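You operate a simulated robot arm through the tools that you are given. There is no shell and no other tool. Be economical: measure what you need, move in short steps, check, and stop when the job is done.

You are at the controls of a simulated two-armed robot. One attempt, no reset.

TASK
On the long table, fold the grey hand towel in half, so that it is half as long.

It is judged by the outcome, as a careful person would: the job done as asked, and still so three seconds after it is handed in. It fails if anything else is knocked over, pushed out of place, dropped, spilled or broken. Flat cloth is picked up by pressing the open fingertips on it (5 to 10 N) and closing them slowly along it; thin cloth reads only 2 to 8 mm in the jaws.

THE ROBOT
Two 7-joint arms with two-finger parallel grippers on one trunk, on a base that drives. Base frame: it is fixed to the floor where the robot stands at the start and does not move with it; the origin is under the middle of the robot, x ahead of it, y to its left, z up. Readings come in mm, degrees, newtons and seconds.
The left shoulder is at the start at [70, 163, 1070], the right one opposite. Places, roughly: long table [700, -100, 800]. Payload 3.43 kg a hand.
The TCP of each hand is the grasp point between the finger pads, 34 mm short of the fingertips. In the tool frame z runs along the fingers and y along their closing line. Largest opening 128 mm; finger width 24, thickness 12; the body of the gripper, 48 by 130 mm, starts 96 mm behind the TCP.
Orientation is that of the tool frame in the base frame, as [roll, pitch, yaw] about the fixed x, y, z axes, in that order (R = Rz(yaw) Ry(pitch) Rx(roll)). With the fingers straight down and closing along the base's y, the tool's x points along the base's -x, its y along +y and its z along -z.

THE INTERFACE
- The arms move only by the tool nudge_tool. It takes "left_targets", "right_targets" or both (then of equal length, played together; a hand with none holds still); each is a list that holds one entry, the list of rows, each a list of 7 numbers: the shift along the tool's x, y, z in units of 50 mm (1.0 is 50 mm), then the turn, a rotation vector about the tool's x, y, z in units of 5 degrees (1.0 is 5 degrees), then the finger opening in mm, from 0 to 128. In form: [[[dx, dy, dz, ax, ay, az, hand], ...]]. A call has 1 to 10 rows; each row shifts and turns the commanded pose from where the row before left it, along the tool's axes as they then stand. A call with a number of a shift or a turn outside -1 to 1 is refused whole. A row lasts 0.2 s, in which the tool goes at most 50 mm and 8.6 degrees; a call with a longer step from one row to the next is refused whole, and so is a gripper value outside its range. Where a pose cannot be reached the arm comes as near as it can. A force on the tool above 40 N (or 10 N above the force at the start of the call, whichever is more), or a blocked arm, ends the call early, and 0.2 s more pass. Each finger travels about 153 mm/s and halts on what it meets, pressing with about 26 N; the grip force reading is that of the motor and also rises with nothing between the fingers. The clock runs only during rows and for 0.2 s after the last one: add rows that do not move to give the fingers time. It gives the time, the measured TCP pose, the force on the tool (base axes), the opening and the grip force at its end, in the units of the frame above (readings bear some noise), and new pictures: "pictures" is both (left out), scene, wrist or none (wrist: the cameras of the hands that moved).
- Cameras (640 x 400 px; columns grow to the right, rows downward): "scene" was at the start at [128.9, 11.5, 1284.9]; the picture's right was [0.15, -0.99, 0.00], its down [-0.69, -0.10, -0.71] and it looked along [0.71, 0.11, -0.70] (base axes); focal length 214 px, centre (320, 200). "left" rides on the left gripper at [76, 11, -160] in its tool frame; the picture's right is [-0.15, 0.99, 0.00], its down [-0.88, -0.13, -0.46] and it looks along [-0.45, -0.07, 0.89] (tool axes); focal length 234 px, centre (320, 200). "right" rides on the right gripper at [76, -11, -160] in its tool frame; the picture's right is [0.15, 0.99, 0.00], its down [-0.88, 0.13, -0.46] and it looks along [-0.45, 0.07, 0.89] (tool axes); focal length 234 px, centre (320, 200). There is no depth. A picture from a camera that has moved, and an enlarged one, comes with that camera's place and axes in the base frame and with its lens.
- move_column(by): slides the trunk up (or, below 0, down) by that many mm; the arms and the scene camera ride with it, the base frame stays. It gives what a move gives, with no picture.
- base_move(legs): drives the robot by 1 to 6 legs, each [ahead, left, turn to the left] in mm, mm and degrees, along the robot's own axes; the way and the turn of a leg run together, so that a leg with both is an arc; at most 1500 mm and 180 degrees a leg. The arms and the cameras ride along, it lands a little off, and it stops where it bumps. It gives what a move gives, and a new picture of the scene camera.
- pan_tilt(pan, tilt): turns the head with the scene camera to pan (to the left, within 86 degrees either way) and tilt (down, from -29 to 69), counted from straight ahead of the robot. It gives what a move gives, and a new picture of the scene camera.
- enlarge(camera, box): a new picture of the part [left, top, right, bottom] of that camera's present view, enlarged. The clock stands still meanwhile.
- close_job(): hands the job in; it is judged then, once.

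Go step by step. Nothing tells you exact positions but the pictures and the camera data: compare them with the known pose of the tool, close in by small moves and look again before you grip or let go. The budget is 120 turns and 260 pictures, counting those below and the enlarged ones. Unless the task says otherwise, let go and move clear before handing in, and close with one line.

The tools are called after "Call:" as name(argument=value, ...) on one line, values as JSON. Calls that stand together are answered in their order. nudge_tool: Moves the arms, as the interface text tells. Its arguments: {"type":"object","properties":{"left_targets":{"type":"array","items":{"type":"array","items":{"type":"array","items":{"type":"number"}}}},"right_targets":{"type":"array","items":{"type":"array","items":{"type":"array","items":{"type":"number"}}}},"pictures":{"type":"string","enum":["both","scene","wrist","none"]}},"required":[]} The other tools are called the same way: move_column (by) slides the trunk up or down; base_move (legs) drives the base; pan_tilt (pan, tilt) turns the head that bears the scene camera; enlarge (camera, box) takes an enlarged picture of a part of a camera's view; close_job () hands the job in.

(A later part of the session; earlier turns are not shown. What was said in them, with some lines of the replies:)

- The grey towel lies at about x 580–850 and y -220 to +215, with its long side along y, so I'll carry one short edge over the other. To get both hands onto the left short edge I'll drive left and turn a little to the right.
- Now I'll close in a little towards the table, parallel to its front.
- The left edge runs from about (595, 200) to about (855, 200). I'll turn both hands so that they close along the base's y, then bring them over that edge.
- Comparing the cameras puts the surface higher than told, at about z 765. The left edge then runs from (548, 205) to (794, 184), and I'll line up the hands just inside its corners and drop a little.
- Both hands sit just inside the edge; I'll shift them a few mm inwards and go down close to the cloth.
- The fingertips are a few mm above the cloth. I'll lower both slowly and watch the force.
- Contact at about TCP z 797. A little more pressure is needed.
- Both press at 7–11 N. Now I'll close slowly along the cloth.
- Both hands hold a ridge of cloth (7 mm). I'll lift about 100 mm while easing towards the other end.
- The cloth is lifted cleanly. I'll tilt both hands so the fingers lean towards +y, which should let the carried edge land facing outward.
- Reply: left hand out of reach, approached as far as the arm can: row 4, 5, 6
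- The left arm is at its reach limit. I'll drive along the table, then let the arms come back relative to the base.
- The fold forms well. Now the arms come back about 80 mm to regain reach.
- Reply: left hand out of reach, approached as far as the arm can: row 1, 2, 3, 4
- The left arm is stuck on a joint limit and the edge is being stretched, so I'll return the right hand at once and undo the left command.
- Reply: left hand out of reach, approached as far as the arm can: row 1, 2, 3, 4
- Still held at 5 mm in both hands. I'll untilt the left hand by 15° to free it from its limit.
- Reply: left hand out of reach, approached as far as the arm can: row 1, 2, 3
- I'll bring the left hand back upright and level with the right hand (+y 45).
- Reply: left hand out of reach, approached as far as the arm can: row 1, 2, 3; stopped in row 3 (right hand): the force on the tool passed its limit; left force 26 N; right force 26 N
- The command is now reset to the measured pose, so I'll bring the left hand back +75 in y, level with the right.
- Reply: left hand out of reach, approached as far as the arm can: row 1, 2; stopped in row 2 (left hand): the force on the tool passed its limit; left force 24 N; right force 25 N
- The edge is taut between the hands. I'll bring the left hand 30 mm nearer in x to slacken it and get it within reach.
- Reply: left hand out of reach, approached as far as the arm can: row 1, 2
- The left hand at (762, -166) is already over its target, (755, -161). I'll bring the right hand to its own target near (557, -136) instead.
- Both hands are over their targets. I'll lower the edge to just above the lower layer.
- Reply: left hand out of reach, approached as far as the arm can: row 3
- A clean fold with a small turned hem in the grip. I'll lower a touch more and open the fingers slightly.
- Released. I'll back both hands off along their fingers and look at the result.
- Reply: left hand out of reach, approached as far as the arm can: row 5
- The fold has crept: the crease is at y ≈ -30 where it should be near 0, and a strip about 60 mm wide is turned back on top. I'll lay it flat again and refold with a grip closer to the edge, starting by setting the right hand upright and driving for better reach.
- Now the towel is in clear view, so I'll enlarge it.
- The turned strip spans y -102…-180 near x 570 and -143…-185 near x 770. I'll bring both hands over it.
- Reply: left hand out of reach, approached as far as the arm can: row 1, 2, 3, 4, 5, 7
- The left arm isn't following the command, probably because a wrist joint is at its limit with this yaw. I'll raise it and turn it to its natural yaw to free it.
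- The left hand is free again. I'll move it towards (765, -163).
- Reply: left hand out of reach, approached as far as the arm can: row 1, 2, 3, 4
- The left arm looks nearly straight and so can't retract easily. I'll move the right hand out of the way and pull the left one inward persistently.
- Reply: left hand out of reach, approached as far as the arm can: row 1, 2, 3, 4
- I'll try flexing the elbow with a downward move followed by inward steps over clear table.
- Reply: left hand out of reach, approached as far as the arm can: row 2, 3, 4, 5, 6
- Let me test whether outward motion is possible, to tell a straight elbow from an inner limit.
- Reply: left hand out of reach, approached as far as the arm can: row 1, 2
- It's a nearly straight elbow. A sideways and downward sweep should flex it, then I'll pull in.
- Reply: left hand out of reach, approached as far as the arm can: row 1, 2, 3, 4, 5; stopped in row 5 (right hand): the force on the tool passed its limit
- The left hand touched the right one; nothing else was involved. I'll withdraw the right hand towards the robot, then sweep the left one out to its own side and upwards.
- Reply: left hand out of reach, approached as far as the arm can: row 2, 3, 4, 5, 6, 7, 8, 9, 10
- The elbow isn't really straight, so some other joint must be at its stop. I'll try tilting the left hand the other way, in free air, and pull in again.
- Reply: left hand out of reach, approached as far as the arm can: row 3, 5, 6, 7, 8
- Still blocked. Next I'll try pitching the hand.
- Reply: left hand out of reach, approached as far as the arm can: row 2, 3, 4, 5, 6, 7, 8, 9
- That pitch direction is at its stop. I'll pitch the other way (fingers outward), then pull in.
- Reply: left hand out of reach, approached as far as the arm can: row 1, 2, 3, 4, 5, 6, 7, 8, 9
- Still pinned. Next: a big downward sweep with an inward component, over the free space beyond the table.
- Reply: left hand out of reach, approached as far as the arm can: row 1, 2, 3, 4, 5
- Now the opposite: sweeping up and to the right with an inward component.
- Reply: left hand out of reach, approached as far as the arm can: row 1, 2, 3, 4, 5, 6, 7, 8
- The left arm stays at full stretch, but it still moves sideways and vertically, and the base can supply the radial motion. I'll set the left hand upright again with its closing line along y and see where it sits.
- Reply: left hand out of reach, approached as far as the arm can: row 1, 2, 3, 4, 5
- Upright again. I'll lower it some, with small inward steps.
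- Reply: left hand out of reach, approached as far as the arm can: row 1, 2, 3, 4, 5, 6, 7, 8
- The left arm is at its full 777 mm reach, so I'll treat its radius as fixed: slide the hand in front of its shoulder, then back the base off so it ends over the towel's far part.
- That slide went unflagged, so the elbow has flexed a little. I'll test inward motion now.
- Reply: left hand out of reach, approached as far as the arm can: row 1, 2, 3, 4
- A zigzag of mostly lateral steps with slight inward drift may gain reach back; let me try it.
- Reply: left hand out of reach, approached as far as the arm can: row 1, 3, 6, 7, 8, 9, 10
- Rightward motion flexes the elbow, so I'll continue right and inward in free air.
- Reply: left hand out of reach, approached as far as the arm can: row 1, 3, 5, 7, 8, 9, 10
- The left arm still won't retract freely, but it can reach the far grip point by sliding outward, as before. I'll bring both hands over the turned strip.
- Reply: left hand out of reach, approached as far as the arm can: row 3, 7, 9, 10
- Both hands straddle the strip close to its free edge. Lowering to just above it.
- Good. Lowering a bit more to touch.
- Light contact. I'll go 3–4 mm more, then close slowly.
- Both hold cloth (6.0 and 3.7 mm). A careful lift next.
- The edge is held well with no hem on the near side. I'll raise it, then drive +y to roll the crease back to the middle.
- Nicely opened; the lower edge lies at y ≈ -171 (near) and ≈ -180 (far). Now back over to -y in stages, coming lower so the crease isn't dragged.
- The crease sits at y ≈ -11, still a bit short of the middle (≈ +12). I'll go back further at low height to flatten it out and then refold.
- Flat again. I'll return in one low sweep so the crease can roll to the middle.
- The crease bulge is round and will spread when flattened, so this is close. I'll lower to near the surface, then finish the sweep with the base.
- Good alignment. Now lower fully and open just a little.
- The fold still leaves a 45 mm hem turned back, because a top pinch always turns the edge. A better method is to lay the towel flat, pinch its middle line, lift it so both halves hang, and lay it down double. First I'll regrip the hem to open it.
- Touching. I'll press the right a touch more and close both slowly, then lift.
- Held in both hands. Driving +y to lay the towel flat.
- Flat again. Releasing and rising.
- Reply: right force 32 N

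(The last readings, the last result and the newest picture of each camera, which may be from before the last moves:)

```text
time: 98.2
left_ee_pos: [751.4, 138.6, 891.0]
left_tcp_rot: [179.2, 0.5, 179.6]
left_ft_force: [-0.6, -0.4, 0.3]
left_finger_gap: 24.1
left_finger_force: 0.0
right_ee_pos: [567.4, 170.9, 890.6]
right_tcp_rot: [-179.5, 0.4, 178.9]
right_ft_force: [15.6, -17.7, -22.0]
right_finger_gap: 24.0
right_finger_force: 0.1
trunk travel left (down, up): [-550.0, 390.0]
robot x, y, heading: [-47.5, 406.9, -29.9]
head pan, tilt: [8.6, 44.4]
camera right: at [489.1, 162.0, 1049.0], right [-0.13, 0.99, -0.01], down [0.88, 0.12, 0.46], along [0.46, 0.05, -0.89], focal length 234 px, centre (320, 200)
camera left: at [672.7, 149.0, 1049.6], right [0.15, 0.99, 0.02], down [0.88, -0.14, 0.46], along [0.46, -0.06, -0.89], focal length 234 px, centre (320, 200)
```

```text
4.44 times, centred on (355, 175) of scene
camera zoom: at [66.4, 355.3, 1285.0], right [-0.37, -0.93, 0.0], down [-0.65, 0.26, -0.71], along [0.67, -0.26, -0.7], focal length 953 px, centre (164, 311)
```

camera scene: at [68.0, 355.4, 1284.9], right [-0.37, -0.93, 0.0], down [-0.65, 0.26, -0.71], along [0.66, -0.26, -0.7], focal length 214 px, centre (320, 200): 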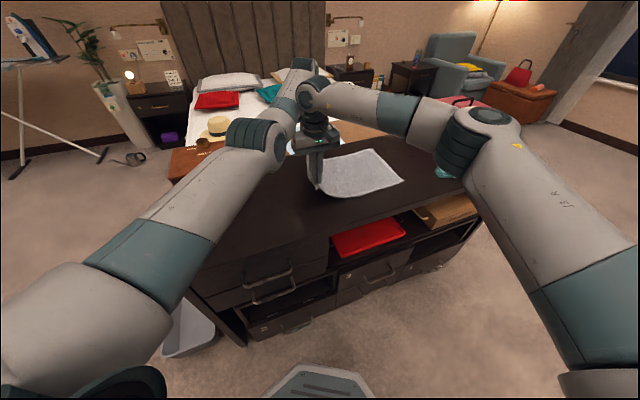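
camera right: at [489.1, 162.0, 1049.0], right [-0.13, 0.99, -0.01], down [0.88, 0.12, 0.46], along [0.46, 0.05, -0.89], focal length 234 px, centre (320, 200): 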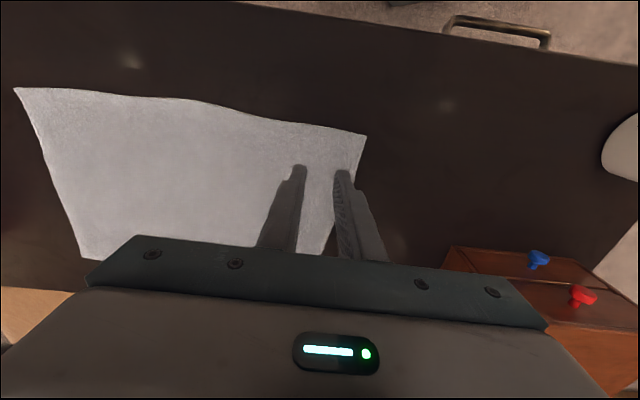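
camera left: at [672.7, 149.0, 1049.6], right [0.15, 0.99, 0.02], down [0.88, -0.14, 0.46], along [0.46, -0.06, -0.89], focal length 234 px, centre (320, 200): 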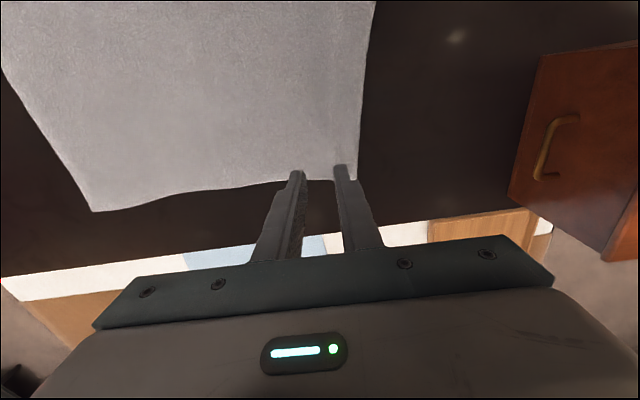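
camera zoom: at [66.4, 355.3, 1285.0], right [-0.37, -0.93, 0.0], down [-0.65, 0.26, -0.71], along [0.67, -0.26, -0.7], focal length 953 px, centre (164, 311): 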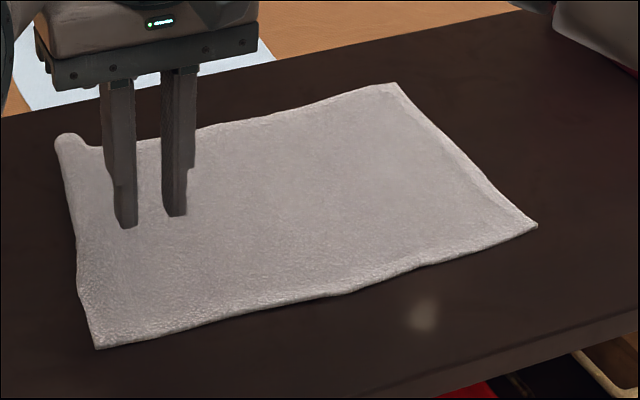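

The towel is flat: corners near (541, 222), (543, -174), (786, -180), (797, 180), so the middle line runs at y ≈ 23 (near) to 16 (far). I'll drive so that the hands come over it.

Call:
base_move(legs=[[71, -102, 0]])

Call:
nudge_tool(left_targets=[[[0, 0, 0, 0, 0, 0, 30], [0, 0, 0.2, 0, 0, 0, 34]]], right_targets=[[[0, -0.24, 0, 0, 0, 0, 30], [0, -0.24, 0.2, 0, 0, 0, 34]]], pictures="wrist")

```text
time: 99.4
left_ee_pos: [763.2, 17.0, 889.6]
left_tcp_rot: [179.2, 0.4, 179.6]
left_ft_force: [0.5, 0.5, -0.5]
left_finger_gap: 24.0
left_finger_force: 0.1
right_ee_pos: [578.9, 48.5, 889.9]
right_tcp_rot: [-179.6, 0.3, 179.0]
right_ft_force: [13.7, -26.2, -24.0]
right_finger_gap: 24.2
right_finger_force: 0.0
trunk travel left (down, up): [-550.0, 390.0]
robot x, y, heading: [-39.4, 291.5, -30.0]
head pan, tilt: [8.6, 44.4]
camera scene: at [79.2, 231.3, 1284.8], right [-0.37, -0.93, 0.0], down [-0.65, 0.26, -0.71], along [0.66, -0.26, -0.7], focal length 214 px, centre (320, 200)
```

scene: 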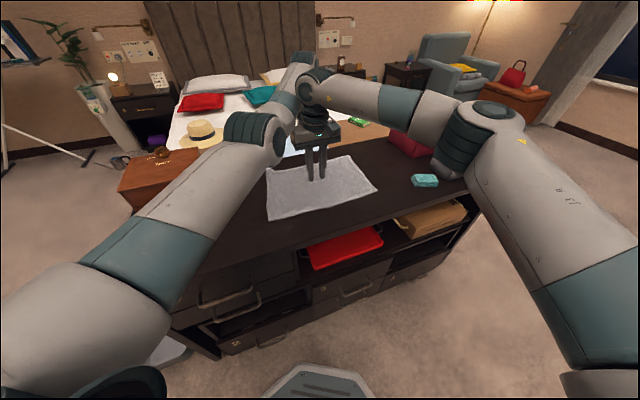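

```text
time: 100.0
left_ee_pos: [763.9, 15.5, 879.3]
left_tcp_rot: [179.0, 0.4, 179.7]
left_ft_force: [0.6, 0.5, 0.2]
left_finger_gap: 33.9
left_finger_force: 0.1
right_ee_pos: [579.2, 22.8, 879.3]
right_tcp_rot: [-179.5, 0.3, 178.9]
right_ft_force: [0.2, -0.2, -0.2]
right_finger_gap: 34.3
right_finger_force: 0.1
trunk travel left (down, up): [-550.0, 390.0]
robot x, y, heading: [-34.5, 288.2, -30.1]
head pan, tilt: [8.6, 44.4]
camera right: at [501.3, 14.3, 1037.9], right [-0.13, 0.99, -0.01], down [0.88, 0.12, 0.46], along [0.46, 0.05, -0.89], focal length 234 px, centre (320, 200)
camera left: at [686.6, 25.6, 1037.7], right [0.15, 0.99, 0.02], down [0.88, -0.14, 0.46], along [0.46, -0.06, -0.89], focal length 234 px, centre (320, 200)
```

right: 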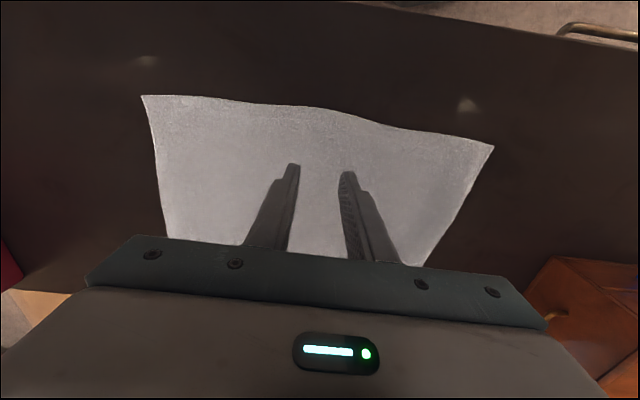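
left: 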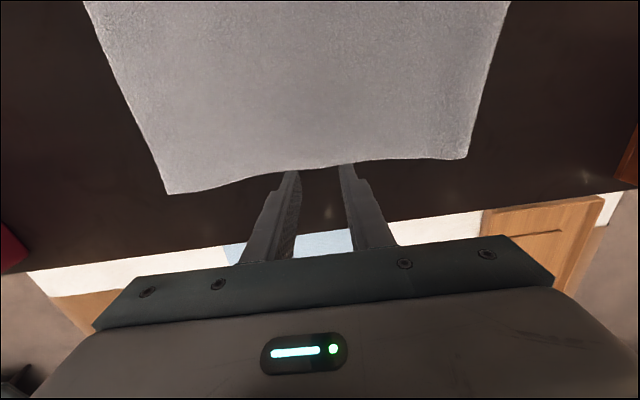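

The right hand's force vanished after moving off, so it was only touching the other arm. The middle is at y 22 (near) and ≈ 9 (far); lowering to just above the cloth.

Call:
nudge_tool(left_targets=[[[0, -0.12, 0.4, 0, 0, 0, 40], [0, 0, 0.4, 0, 0, 0, 40], [0, 0, 0.4, 0, 0, 0, 40], [0, 0, 0.28, 0, 0, 0, 40], [0, 0, 0, 0, 0, 0, 40]]], right_targets=[[[0, 0, 0.4, 0, 0, 0, 40], [0, 0, 0.4, 0, 0, 0, 40], [0, 0, 0.4, 0, 0, 0, 40], [0, 0, 0.28, 0, 0, 0, 40], [0, 0, 0, 0, 0, 0, 40]]], pictures="none")

Call:
nudge_tool(left_targets=[[[0, 0, 0.08, 0, 0, 0, 40], [0, 0, 0.06, 0, 0, 0, 40], [0, 0, 0, 0, 0, 0, 40]]], right_targets=[[[0, 0, 0.08, 0, 0, 0, 40], [0, 0, 0.06, 0, 0, 0, 40], [0, 0, 0, 0, 0, 0, 40]]], pictures="none")

```text
time: 101.2
left_ee_pos: [764.1, 10.8, 806.1]
left_tcp_rot: [179.3, 0.4, 179.7]
left_ft_force: [-0.2, 0.3, 0.9]
left_finger_gap: 40.1
left_finger_force: 0.1
right_ee_pos: [579.4, 24.1, 806.2]
right_tcp_rot: [-179.6, 0.3, 179.0]
right_ft_force: [0.2, -0.3, -0.6]
right_finger_gap: 39.5
right_finger_force: 0.1
trunk travel left (down, up): [-550.0, 390.0]
robot x, y, heading: [-36.9, 286.2, -30.1]
head pan, tilt: [8.6, 44.4]
```

```text
time: 102.0
left_ee_pos: [765.8, 11.7, 799.4]
left_tcp_rot: [179.2, 0.5, 179.8]
left_ft_force: [0.1, 1.3, 0.8]
left_finger_gap: 40.2
left_finger_force: 0.1
right_ee_pos: [580.0, 22.9, 797.8]
right_tcp_rot: [-179.6, 0.5, 179.1]
right_ft_force: [1.0, -0.4, 1.9]
right_finger_gap: 40.3
right_finger_force: 0.2
trunk travel left (down, up): [-550.0, 390.0]
robot x, y, heading: [-39.4, 286.7, -30.0]
head pan, tilt: [8.6, 44.4]
```

Pressing to 5–10 N, then a slow close.

Call:
nudge_tool(left_targets=[[[0, 0, 0.06, 0, 0, 0, 40], [0, 0, 0.03, 0, 0, 0, 40], [0, 0, 0, 0, 0, 0, 40]]], right_targets=[[[0, 0, 0.05, 0, 0, 0, 40], [0, 0, 0.01, 0, 0, 0, 40], [0, 0, 0, 0, 0, 0, 40]]], pictures="none")

Call:
nudge_tool(left_targets=[[[0, 0, 0, 0, 0, 0, 36], [0, 0, 0, 0, 0, 0, 32], [0, 0, 0, 0, 0, 0, 28], [0, 0, 0, 0, 0, 0, 24], [0, 0, 0, 0, 0, 0, 20], [0, 0, 0, 0, 0, 0, 16], [0, 0, 0, 0, 0, 0, 12], [0, 0, 0, 0, 0, 0, 6], [0, 0, 0, 0, 0, 0, 0], [0, 0, 0, 0, 0, 0, 0]]], right_targets=[[[0, 0, 0, 0, 0, 0, 36], [0, 0, 0, 0, 0, 0, 32], [0, 0, 0, 0, 0, 0, 28], [0, 0, 0, 0, 0, 0, 24], [0, 0, 0, 0, 0, 0, 20], [0, 0, 0, 0, 0, 0, 16], [0, 0, 0, 0, 0, 0, 12], [0, 0, 0, 0, 0, 0, 6], [0, 0, 0, 0, 0, 0, 0], [0, 0, 0, 0, 0, 0, 0]]], pictures="wrist")

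```text
time: 102.8
left_ee_pos: [764.1, 11.7, 798.0]
left_tcp_rot: [179.3, 0.8, 179.8]
left_ft_force: [1.9, -1.0, 10.5]
left_finger_gap: 39.8
left_finger_force: 0.0
right_ee_pos: [578.3, 24.9, 797.8]
right_tcp_rot: [-179.5, 0.5, 179.1]
right_ft_force: [3.4, -0.5, 10.6]
right_finger_gap: 39.8
right_finger_force: 0.0
trunk travel left (down, up): [-550.0, 390.0]
robot x, y, heading: [-37.0, 287.9, -29.9]
head pan, tilt: [8.6, 44.4]
```

```text
time: 105.0
left_ee_pos: [762.2, 12.5, 797.7]
left_tcp_rot: [179.3, 0.7, 179.7]
left_ft_force: [0.3, -1.9, 16.5]
left_finger_gap: 7.8
left_finger_force: 26.0
right_ee_pos: [577.2, 24.6, 797.0]
right_tcp_rot: [-179.6, 0.4, 179.0]
right_ft_force: [0.5, 0.3, 9.8]
right_finger_gap: 6.4
right_finger_force: 26.1
trunk travel left (down, up): [-550.0, 390.0]
robot x, y, heading: [-38.8, 289.1, -30.1]
head pan, tilt: [8.6, 44.4]
camera right: at [498.9, 15.3, 956.3], right [-0.13, 0.99, -0.01], down [0.88, 0.12, 0.46], along [0.46, 0.05, -0.89], focal length 234 px, centre (320, 200)
camera left: at [684.1, 22.4, 955.6], right [0.15, 0.99, 0.01], down [0.87, -0.14, 0.46], along [0.46, -0.06, -0.89], focal length 234 px, centre (320, 200)
```

right: 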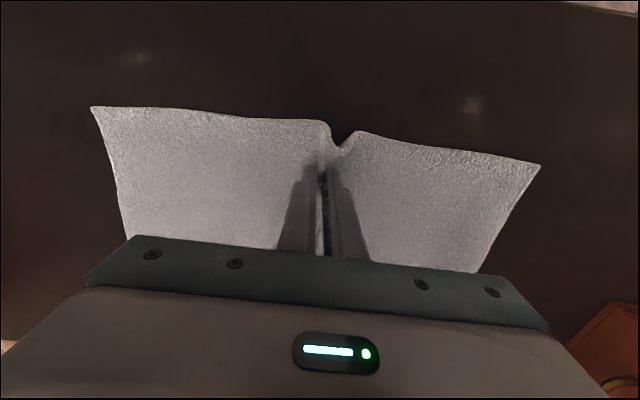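
left: 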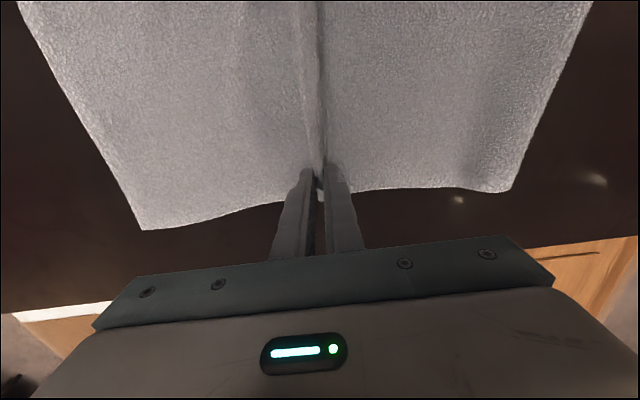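

A straight ridge is formed along the middle. Lifting it up.

Call:
nudge_tool(left_targets=[[[0, 0, -0.2, 0, 0, 0, 0], [0, 0, -0.3, 0, 0, 0, 0], [0, 0, -0.4, 0, 0, 0, 0], [0, 0, -0.4, 0, 0, 0, 0], [0, 0, -0.4, 0, 0, 0, 0], [0, 0, -0.4, 0, 0, 0, 0], [0, 0, -0.4, 0, 0, 0, 0]]], right_targets=[[[0, 0, -0.2, 0, 0, 0, 0], [0, 0, -0.3, 0, 0, 0, 0], [0, 0, -0.4, 0, 0, 0, 0], [0, 0, -0.4, 0, 0, 0, 0], [0, 0, -0.4, 0, 0, 0, 0], [0, 0, -0.4, 0, 0, 0, 0], [0, 0, -0.4, 0, 0, 0, 0]]])

```text
time: 106.6
left_ee_pos: [758.8, 11.7, 918.9]
left_tcp_rot: [179.2, 0.5, 179.7]
left_ft_force: [-0.1, -0.2, 0.3]
left_finger_gap: 6.8
left_finger_force: 26.6
left hand out of reach, approached as far as the arm can: row 7
right_ee_pos: [577.0, 24.5, 920.9]
right_tcp_rot: [-179.6, 0.4, 179.0]
right_ft_force: [-0.9, -0.4, -0.6]
right_finger_gap: 5.7
right_finger_force: 26.2
trunk travel left (down, up): [-550.0, 390.0]
robot x, y, heading: [-37.5, 290.8, -30.1]
head pan, tilt: [8.6, 44.4]
camera scene: at [78.1, 232.4, 1284.9], right [-0.37, -0.93, 0.0], down [-0.65, 0.26, -0.71], along [0.66, -0.26, -0.7], focal length 214 px, centre (320, 200)
camera right: at [499.2, 16.1, 1080.8], right [-0.13, 0.99, -0.01], down [0.88, 0.12, 0.46], along [0.46, 0.05, -0.89], focal length 234 px, centre (320, 200)
camera left: at [680.6, 21.9, 1078.6], right [0.15, 0.99, 0.01], down [0.88, -0.14, 0.46], along [0.46, -0.06, -0.89], focal length 234 px, centre (320, 200)
```

scene: 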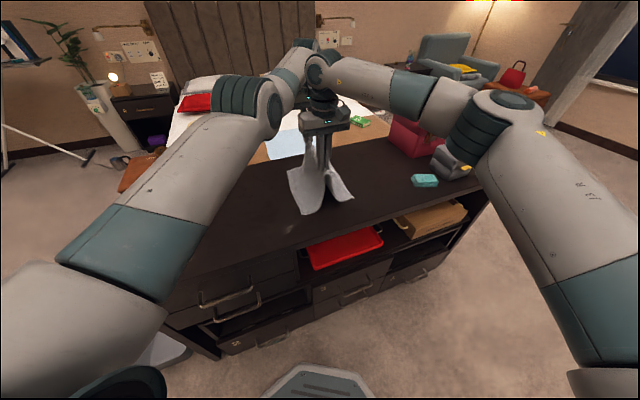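
right: 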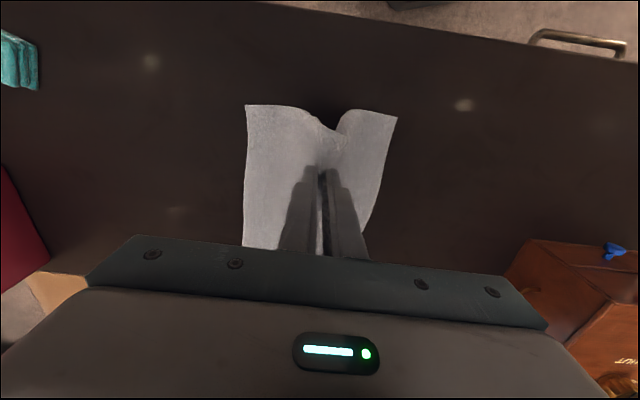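
left: 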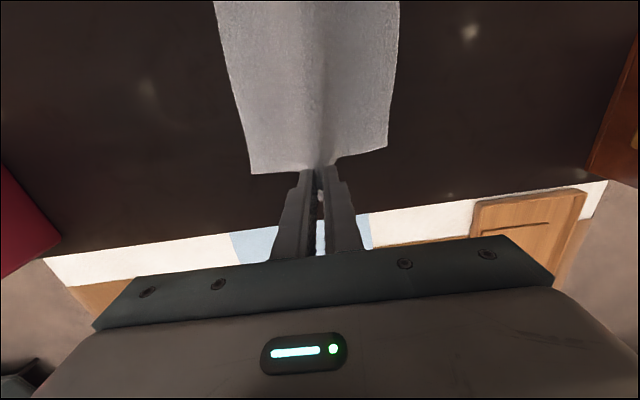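

Both halves hang evenly. I'll raise the rest with the trunk.

Call:
move_column(by=70)

Call:
enlarge(camera="right", box=[0, 0, 640, 400])

Call:
enlarge(camera="scene", box=[270, 110, 390, 230])

```text
time: 107.7
left_ee_pos: [759.7, 12.7, 988.0]
left_tcp_rot: [179.2, 0.5, 179.6]
left_ft_force: [0.1, -1.0, 0.1]
left_finger_gap: 6.8
left_finger_force: 25.9
right_ee_pos: [579.8, 24.5, 991.2]
right_tcp_rot: [-179.6, 0.3, 179.0]
right_ft_force: [-0.1, -0.3, -0.8]
right_finger_gap: 5.5
right_finger_force: 26.2
trunk travel left (down, up): [-620.0, 320.0]
robot x, y, heading: [-36.5, 291.4, -30.0]
head pan, tilt: [8.6, 44.4]
```

```text
1.00 times, centred on (320, 200) of right
camera zoom: at [500.5, 15.6, 1149.7], right [-0.13, 0.99, -0.01], down [0.88, 0.12, 0.46], along [0.46, 0.05, -0.89], focal length 234 px, centre (320, 200)
```

zoom: 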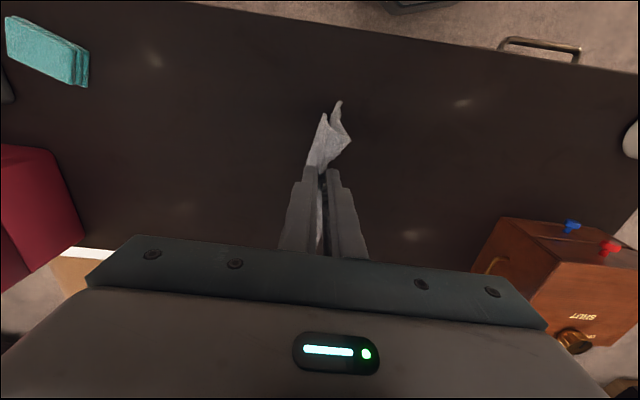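

```text
3.33 times, centred on (330, 170) of scene
camera zoom: at [79.5, 231.8, 1354.8], right [-0.37, -0.93, 0.0], down [-0.65, 0.26, -0.71], along [0.66, -0.26, -0.7], focal length 715 px, centre (287, 300)
```

zoom: 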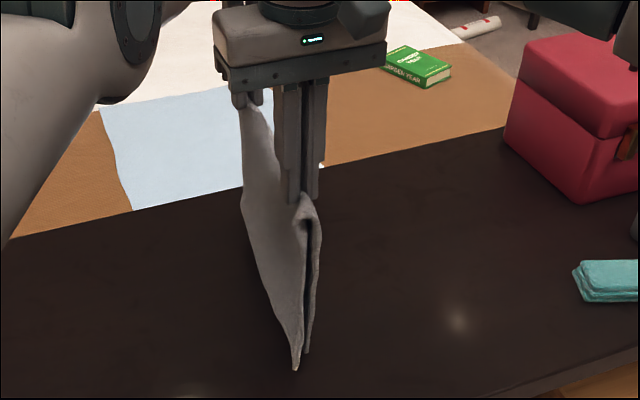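

The towel hangs doubled with its edges together. I'll lay it down towards +y by alternating small drives with lowering the trunk.

Call:
move_column(by=-22)

Call:
base_move(legs=[[-30, 52, 0]])

Call:
move_column(by=-30)

Call:
enlarge(camera="scene", box=[270, 110, 390, 230])

```text
time: 108.4
left_ee_pos: [759.9, 11.9, 967.7]
left_tcp_rot: [179.1, 0.5, 179.7]
left_ft_force: [-1.0, -0.3, 0.2]
left_finger_gap: 6.8
left_finger_force: 26.5
right_ee_pos: [578.1, 25.5, 968.9]
right_tcp_rot: [-179.5, 0.2, 179.0]
right_ft_force: [-0.7, 0.3, 0.0]
right_finger_gap: 5.4
right_finger_force: 26.0
trunk travel left (down, up): [-598.0, 342.0]
robot x, y, heading: [-34.0, 287.5, -30.5]
head pan, tilt: [8.6, 44.4]
```

```text
time: 109.3
left_ee_pos: [758.8, 71.3, 967.4]
left_tcp_rot: [179.3, 0.5, 179.6]
left_ft_force: [-0.3, 0.0, 0.4]
left_finger_gap: 7.1
left_finger_force: 25.9
right_ee_pos: [577.5, 84.1, 969.5]
right_tcp_rot: [-179.6, 0.3, 179.0]
right_ft_force: [0.3, -0.1, -1.3]
right_finger_gap: 5.5
right_finger_force: 26.3
trunk travel left (down, up): [-598.0, 342.0]
robot x, y, heading: [-38.3, 346.3, -30.4]
head pan, tilt: [8.6, 44.4]
camera scene: at [79.4, 291.4, 1332.8], right [-0.37, -0.93, 0.0], down [-0.65, 0.26, -0.71], along [0.66, -0.26, -0.7], focal length 214 px, centre (320, 200)
```

scene: 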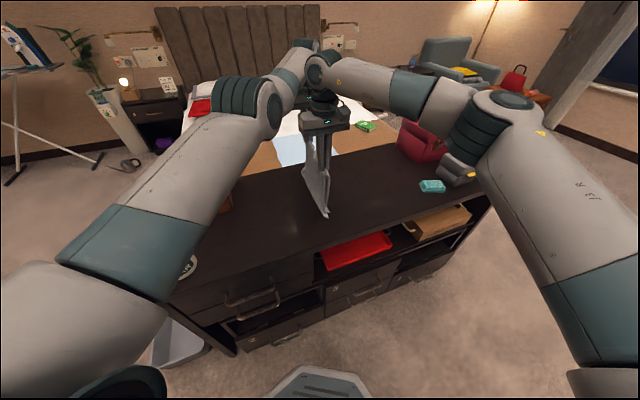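

```text
time: 110.1
left_ee_pos: [758.9, 70.5, 938.3]
left_tcp_rot: [179.2, 0.5, 179.6]
left_ft_force: [0.2, -0.7, -0.1]
left_finger_gap: 7.0
left_finger_force: 26.3
right_ee_pos: [579.2, 84.1, 938.1]
right_tcp_rot: [-179.7, 0.4, 179.0]
right_ft_force: [0.3, 0.1, -0.3]
right_finger_gap: 5.8
right_finger_force: 26.1
trunk travel left (down, up): [-568.0, 372.0]
robot x, y, heading: [-36.4, 348.7, -30.2]
head pan, tilt: [8.6, 44.4]
```

```text
3.33 times, centred on (330, 170) of scene
camera zoom: at [78.6, 291.3, 1303.0], right [-0.37, -0.93, 0.0], down [-0.65, 0.26, -0.71], along [0.66, -0.26, -0.7], focal length 715 px, centre (287, 300)
```

zoom: 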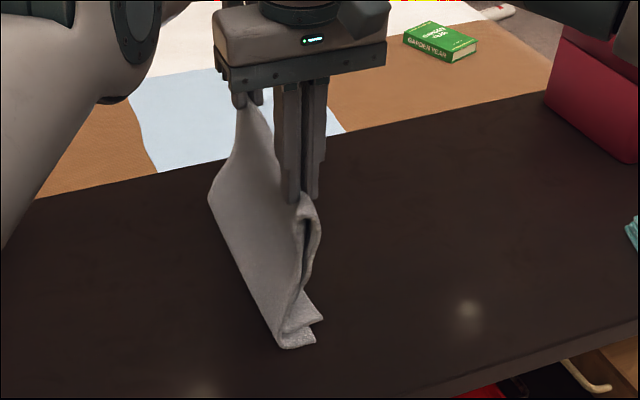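

The lower ends trail towards -y, as wanted. Continuing.

Call:
base_move(legs=[[-25, 43, 0]])

Call:
move_column(by=-45)

Call:
enlarge(camera="scene", box=[270, 110, 390, 230])

```text
time: 111.0
left_ee_pos: [759.6, 120.0, 936.5]
left_tcp_rot: [179.1, 0.4, 179.7]
left_ft_force: [0.2, -0.6, 0.0]
left_finger_gap: 7.2
left_finger_force: 25.9
right_ee_pos: [578.7, 133.3, 939.8]
right_tcp_rot: [-179.6, 0.3, 179.1]
right_ft_force: [0.3, 0.2, -0.3]
right_finger_gap: 5.7
right_finger_force: 25.9
trunk travel left (down, up): [-568.0, 372.0]
robot x, y, heading: [-36.7, 396.0, -30.1]
head pan, tilt: [8.6, 44.4]
camera scene: at [79.5, 340.5, 1302.8], right [-0.37, -0.93, 0.0], down [-0.65, 0.26, -0.71], along [0.66, -0.26, -0.7], focal length 214 px, centre (320, 200)
```

scene: 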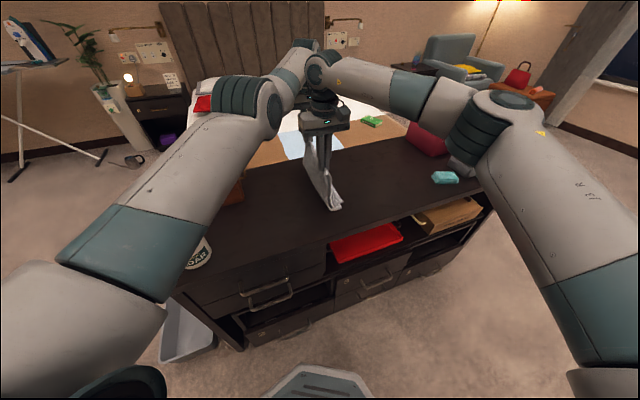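

```text
time: 111.9
left_ee_pos: [759.8, 119.1, 891.3]
left_tcp_rot: [179.2, 0.5, 179.5]
left_ft_force: [-0.7, -1.0, -0.1]
left_finger_gap: 6.8
left_finger_force: 25.8
right_ee_pos: [578.5, 133.6, 894.7]
right_tcp_rot: [-179.6, 0.3, 179.0]
right_ft_force: [-0.7, -0.7, 0.8]
right_finger_gap: 5.3
right_finger_force: 25.8
trunk travel left (down, up): [-523.0, 417.0]
robot x, y, heading: [-37.2, 397.2, -30.2]
head pan, tilt: [8.6, 44.4]
```

```text
3.33 times, centred on (330, 170) of scene
camera zoom: at [79.1, 340.0, 1257.9], right [-0.37, -0.93, 0.0], down [-0.65, 0.26, -0.71], along [0.66, -0.26, -0.7], focal length 715 px, centre (287, 300)
```

zoom: 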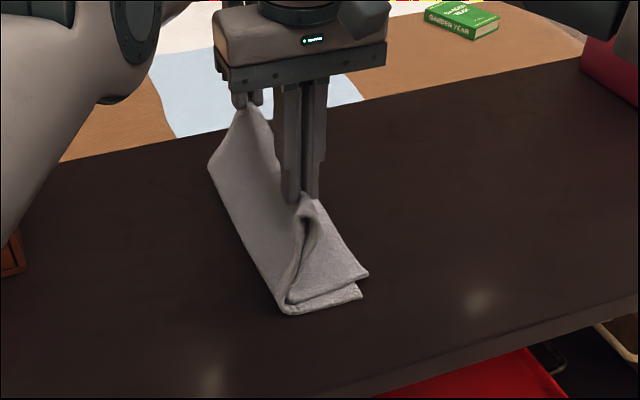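

It's draping well. One more drive to draw it out, then lower.

Call:
base_move(legs=[[-30, 52, 0]])

Call:
move_column(by=-45)

Call:
enlarge(camera="scene", box=[270, 110, 390, 230])

```text
time: 112.8
left_ee_pos: [759.2, 181.1, 890.9]
left_tcp_rot: [179.4, 0.5, 179.7]
left_ft_force: [0.2, 0.1, -0.9]
left_finger_gap: 6.9
left_finger_force: 26.0
right_ee_pos: [578.4, 193.6, 893.8]
right_tcp_rot: [-179.6, 0.4, 178.9]
right_ft_force: [0.4, 0.4, -0.5]
right_finger_gap: 5.6
right_finger_force: 26.1
trunk travel left (down, up): [-523.0, 417.0]
robot x, y, heading: [-39.4, 453.7, -30.1]
head pan, tilt: [8.6, 44.4]
camera scene: at [79.2, 400.7, 1257.9], right [-0.37, -0.93, 0.0], down [-0.65, 0.26, -0.71], along [0.66, -0.26, -0.7], focal length 214 px, centre (320, 200)
```

scene: 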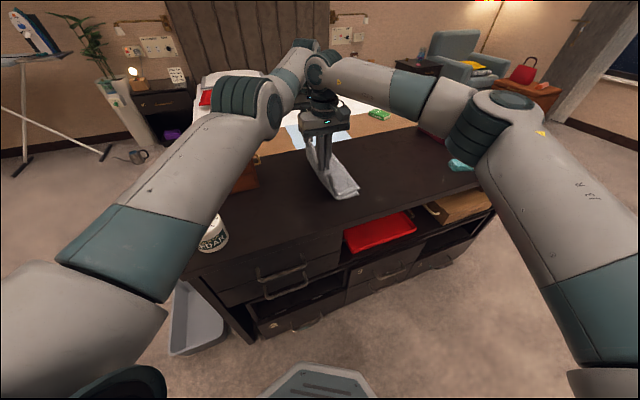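

```text
time: 113.7
left_ee_pos: [760.0, 180.3, 846.5]
left_tcp_rot: [179.1, 0.5, 179.7]
left_ft_force: [0.0, -0.2, -0.3]
left_finger_gap: 6.9
left_finger_force: 26.2
right_ee_pos: [577.5, 192.8, 848.3]
right_tcp_rot: [-179.7, 0.3, 179.0]
right_ft_force: [0.6, -0.7, -1.0]
right_finger_gap: 5.6
right_finger_force: 25.9
trunk travel left (down, up): [-478.0, 462.0]
robot x, y, heading: [-39.0, 453.5, -30.1]
head pan, tilt: [8.6, 44.4]
```

```text
3.33 times, centred on (330, 170) of scene
camera zoom: at [78.9, 399.6, 1212.9], right [-0.37, -0.93, 0.0], down [-0.65, 0.26, -0.71], along [0.66, -0.26, -0.7], focal length 715 px, centre (287, 300)
```

zoom: 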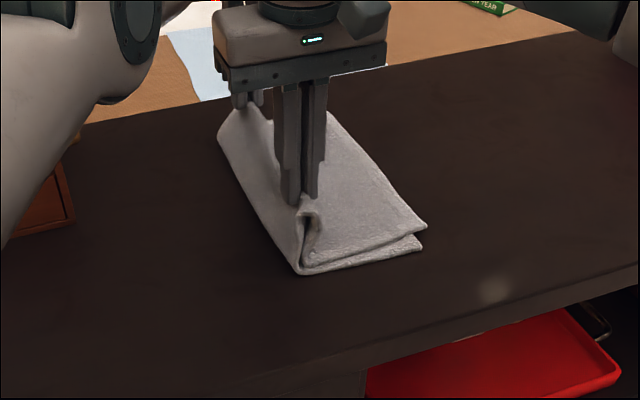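

Drawing further +y to straighten the doubled cloth, then lowering.

Call:
base_move(legs=[[-28, 48, 0]])

Call:
move_column(by=-22)

Call:
enlarge(camera="scene", box=[270, 110, 390, 230])

Call:
enlarge(camera="right", box=[0, 0, 640, 400])

```text
time: 114.7
left_ee_pos: [759.4, 235.8, 847.1]
left_tcp_rot: [179.3, 0.5, 179.6]
left_ft_force: [-0.2, -0.5, 0.4]
left_finger_gap: 6.7
left_finger_force: 25.7
right_ee_pos: [577.0, 248.9, 848.5]
right_tcp_rot: [-179.5, 0.3, 179.1]
right_ft_force: [-0.3, -0.1, -0.2]
right_finger_gap: 5.5
right_finger_force: 25.7
trunk travel left (down, up): [-478.0, 462.0]
robot x, y, heading: [-37.7, 510.2, -29.9]
head pan, tilt: [8.6, 44.4]
camera scene: at [79.2, 456.1, 1212.9], right [-0.37, -0.93, 0.0], down [-0.65, 0.26, -0.71], along [0.66, -0.26, -0.7], focal length 214 px, centre (320, 200)
```

scene: 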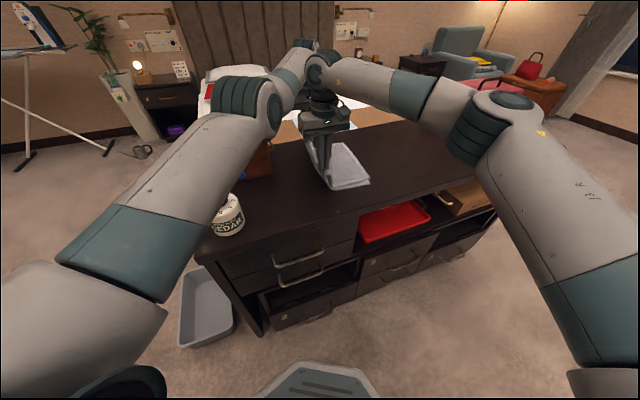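

```text
time: 115.3
left_ee_pos: [758.5, 234.8, 826.0]
left_tcp_rot: [179.3, 0.6, 179.6]
left_ft_force: [-0.1, 0.5, 0.3]
left_finger_gap: 7.0
left_finger_force: 25.5
right_ee_pos: [578.0, 247.3, 826.0]
right_tcp_rot: [-179.6, 0.3, 179.2]
right_ft_force: [-0.3, -0.6, 0.3]
right_finger_gap: 5.5
right_finger_force: 26.1
trunk travel left (down, up): [-456.0, 484.0]
robot x, y, heading: [-36.4, 510.6, -30.2]
head pan, tilt: [8.6, 44.4]
```

```text
3.33 times, centred on (330, 170) of scene
camera zoom: at [78.7, 454.8, 1191.0], right [-0.37, -0.93, 0.0], down [-0.65, 0.26, -0.71], along [0.66, -0.26, -0.7], focal length 715 px, centre (287, 300)
```

zoom: 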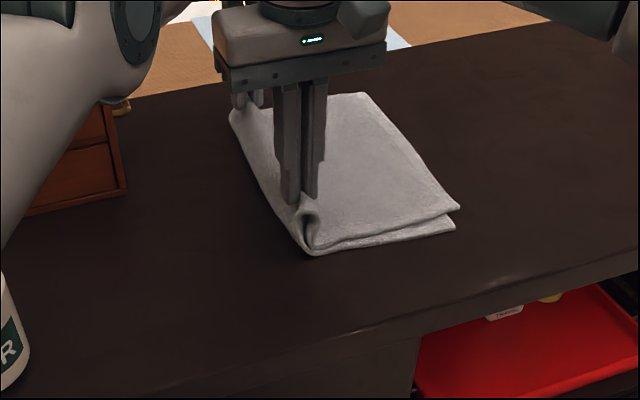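

```text
1.00 times, centred on (320, 200) of right
camera zoom: at [499.9, 239.0, 986.2], right [-0.13, 0.99, -0.01], down [0.88, 0.12, 0.46], along [0.46, 0.05, -0.89], focal length 234 px, centre (320, 200)
```

zoom: 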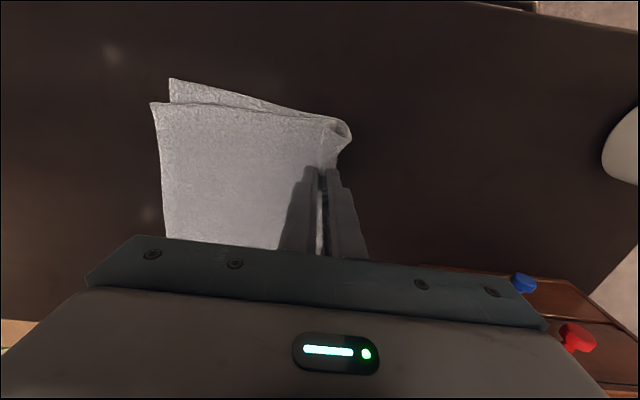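

That's very nearly it: a doubled towel with aligned edges. Lower a last bit, release and rise.

Call:
nudge_tool(left_targets=[[[0, 0, 0.15, 0, 0, 0, 0], [0, 0, 0.15, 0, 0, 0, 0], [0, 0, 0, 0, 0, 0, 5], [0, 0, 0, 0, 0, 0, 10], [0, 0, 0, 0, 0, 0, 15], [0, 0, 0, 0, 0, 0, 20], [0, 0, 0, 0, 0, 0, 24]]], right_targets=[[[0, 0, 0.15, 0, 0, 0, 0], [0, 0, 0.15, 0, 0, 0, 0], [0, 0, 0, 0, 0, 0, 5], [0, 0, 0, 0, 0, 0, 10], [0, 0, 0, 0, 0, 0, 15], [0, 0, 0, 0, 0, 0, 20], [0, 0, 0, 0, 0, 0, 24]]], pictures="none")

Call:
move_column(by=120)

Call:
enlarge(camera="scene", box=[270, 110, 420, 230])

Call:
enlarge(camera="right", box=[0, 0, 640, 400])

```text
time: 117.0
left_ee_pos: [761.1, 235.3, 809.2]
left_tcp_rot: [179.2, 0.4, 179.7]
left_ft_force: [-0.2, 0.0, 0.6]
left_finger_gap: 24.2
left_finger_force: 0.0
right_ee_pos: [578.3, 247.9, 812.0]
right_tcp_rot: [-179.5, 0.3, 179.1]
right_ft_force: [0.4, -0.8, 0.3]
right_finger_gap: 23.9
right_finger_force: 0.1
trunk travel left (down, up): [-456.0, 484.0]
robot x, y, heading: [-42.5, 510.4, -30.2]
head pan, tilt: [8.6, 44.4]
```

```text
time: 118.5
left_ee_pos: [762.3, 235.0, 928.7]
left_tcp_rot: [179.2, 0.4, 179.7]
left_ft_force: [0.7, 0.3, -0.4]
left_finger_gap: 24.0
left_finger_force: 0.1
right_ee_pos: [578.5, 248.4, 930.6]
right_tcp_rot: [-179.6, 0.3, 179.1]
right_ft_force: [0.3, -0.1, 0.5]
right_finger_gap: 24.2
right_finger_force: 0.1
trunk travel left (down, up): [-576.0, 364.0]
robot x, y, heading: [-39.0, 512.3, -30.2]
head pan, tilt: [8.6, 44.4]
```

```text
3.33 times, centred on (345, 170) of scene
camera zoom: at [79.6, 454.6, 1310.8], right [-0.37, -0.93, 0.0], down [-0.65, 0.26, -0.71], along [0.66, -0.26, -0.7], focal length 715 px, centre (237, 300)
```

zoom: 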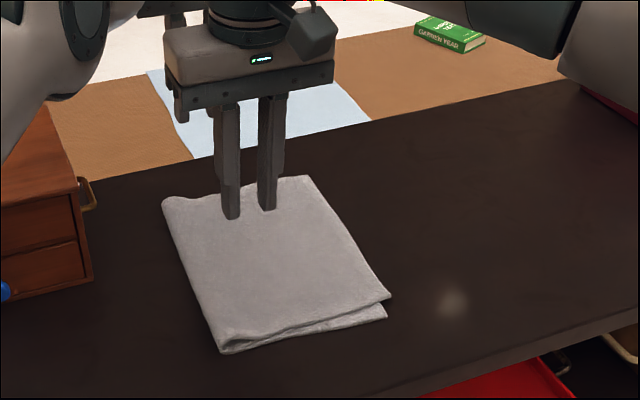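

```text
1.00 times, centred on (320, 200) of right
camera zoom: at [501.1, 238.7, 1090.4], right [-0.13, 0.99, -0.01], down [0.88, 0.12, 0.46], along [0.46, 0.05, -0.89], focal length 234 px, centre (320, 200)
```

zoom: 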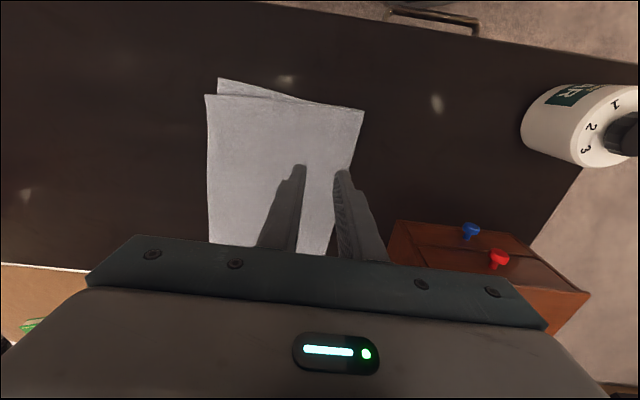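

The towel is now neatly folded in half. I'll back straight away from the table and take a final look.

Call:
base_move(legs=[[-217, -125, 0]])

Call:
enlarge(camera="scene", box=[200, 60, 480, 240])

```text
time: 120.3
left_ee_pos: [508.8, 236.1, 928.8]
left_tcp_rot: [179.2, 0.6, 179.7]
left_ft_force: [-0.4, -0.4, 0.1]
left_finger_gap: 24.0
left_finger_force: 0.1
right_ee_pos: [327.7, 249.4, 932.2]
right_tcp_rot: [-179.7, 0.4, 179.0]
right_ft_force: [1.1, 0.2, -0.1]
right_finger_gap: 24.1
right_finger_force: 0.0
trunk travel left (down, up): [-576.0, 364.0]
robot x, y, heading: [-291.0, 511.5, -30.1]
head pan, tilt: [8.6, 44.4]
camera scene: at [-172.7, 455.7, 1310.8], right [-0.37, -0.93, 0.0], down [-0.65, 0.26, -0.71], along [0.66, -0.26, -0.7], focal length 214 px, centre (320, 200)
```

scene: 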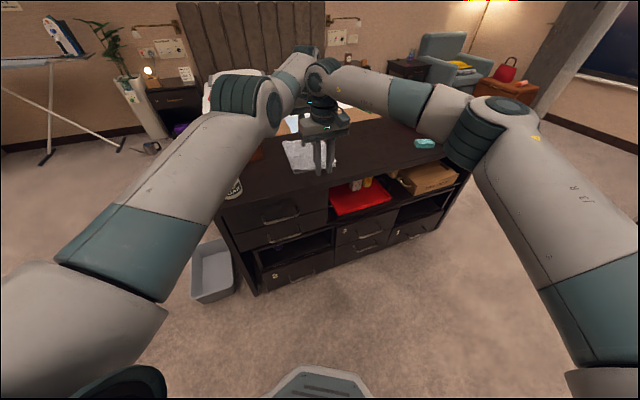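

```text
2.22 times, centred on (340, 150) of scene
camera zoom: at [-172.7, 455.7, 1310.8], right [-0.37, -0.93, 0.0], down [-0.65, 0.26, -0.71], along [0.66, -0.26, -0.7], focal length 477 px, centre (276, 311)
```

zoom: 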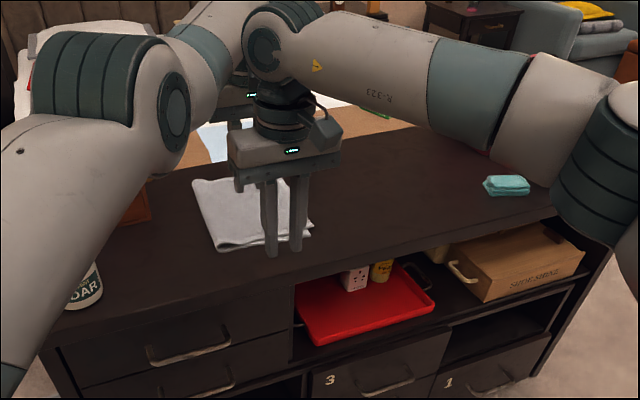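

The towel lies flat and doubled, the hands are clear of it, and the other things on the table look undisturbed, so I'm handing in.

Call:
close_job()

```text
The job is handed in.
```

The grey hand towel is folded in half lengthwise on the long table. The two layers are about 20 mm out of line at one corner of the open end. The folded towel ended up further to the left than where it started, near the wooden box. Nothing else on the table was moved or knocked over, as far as the final pictures show.
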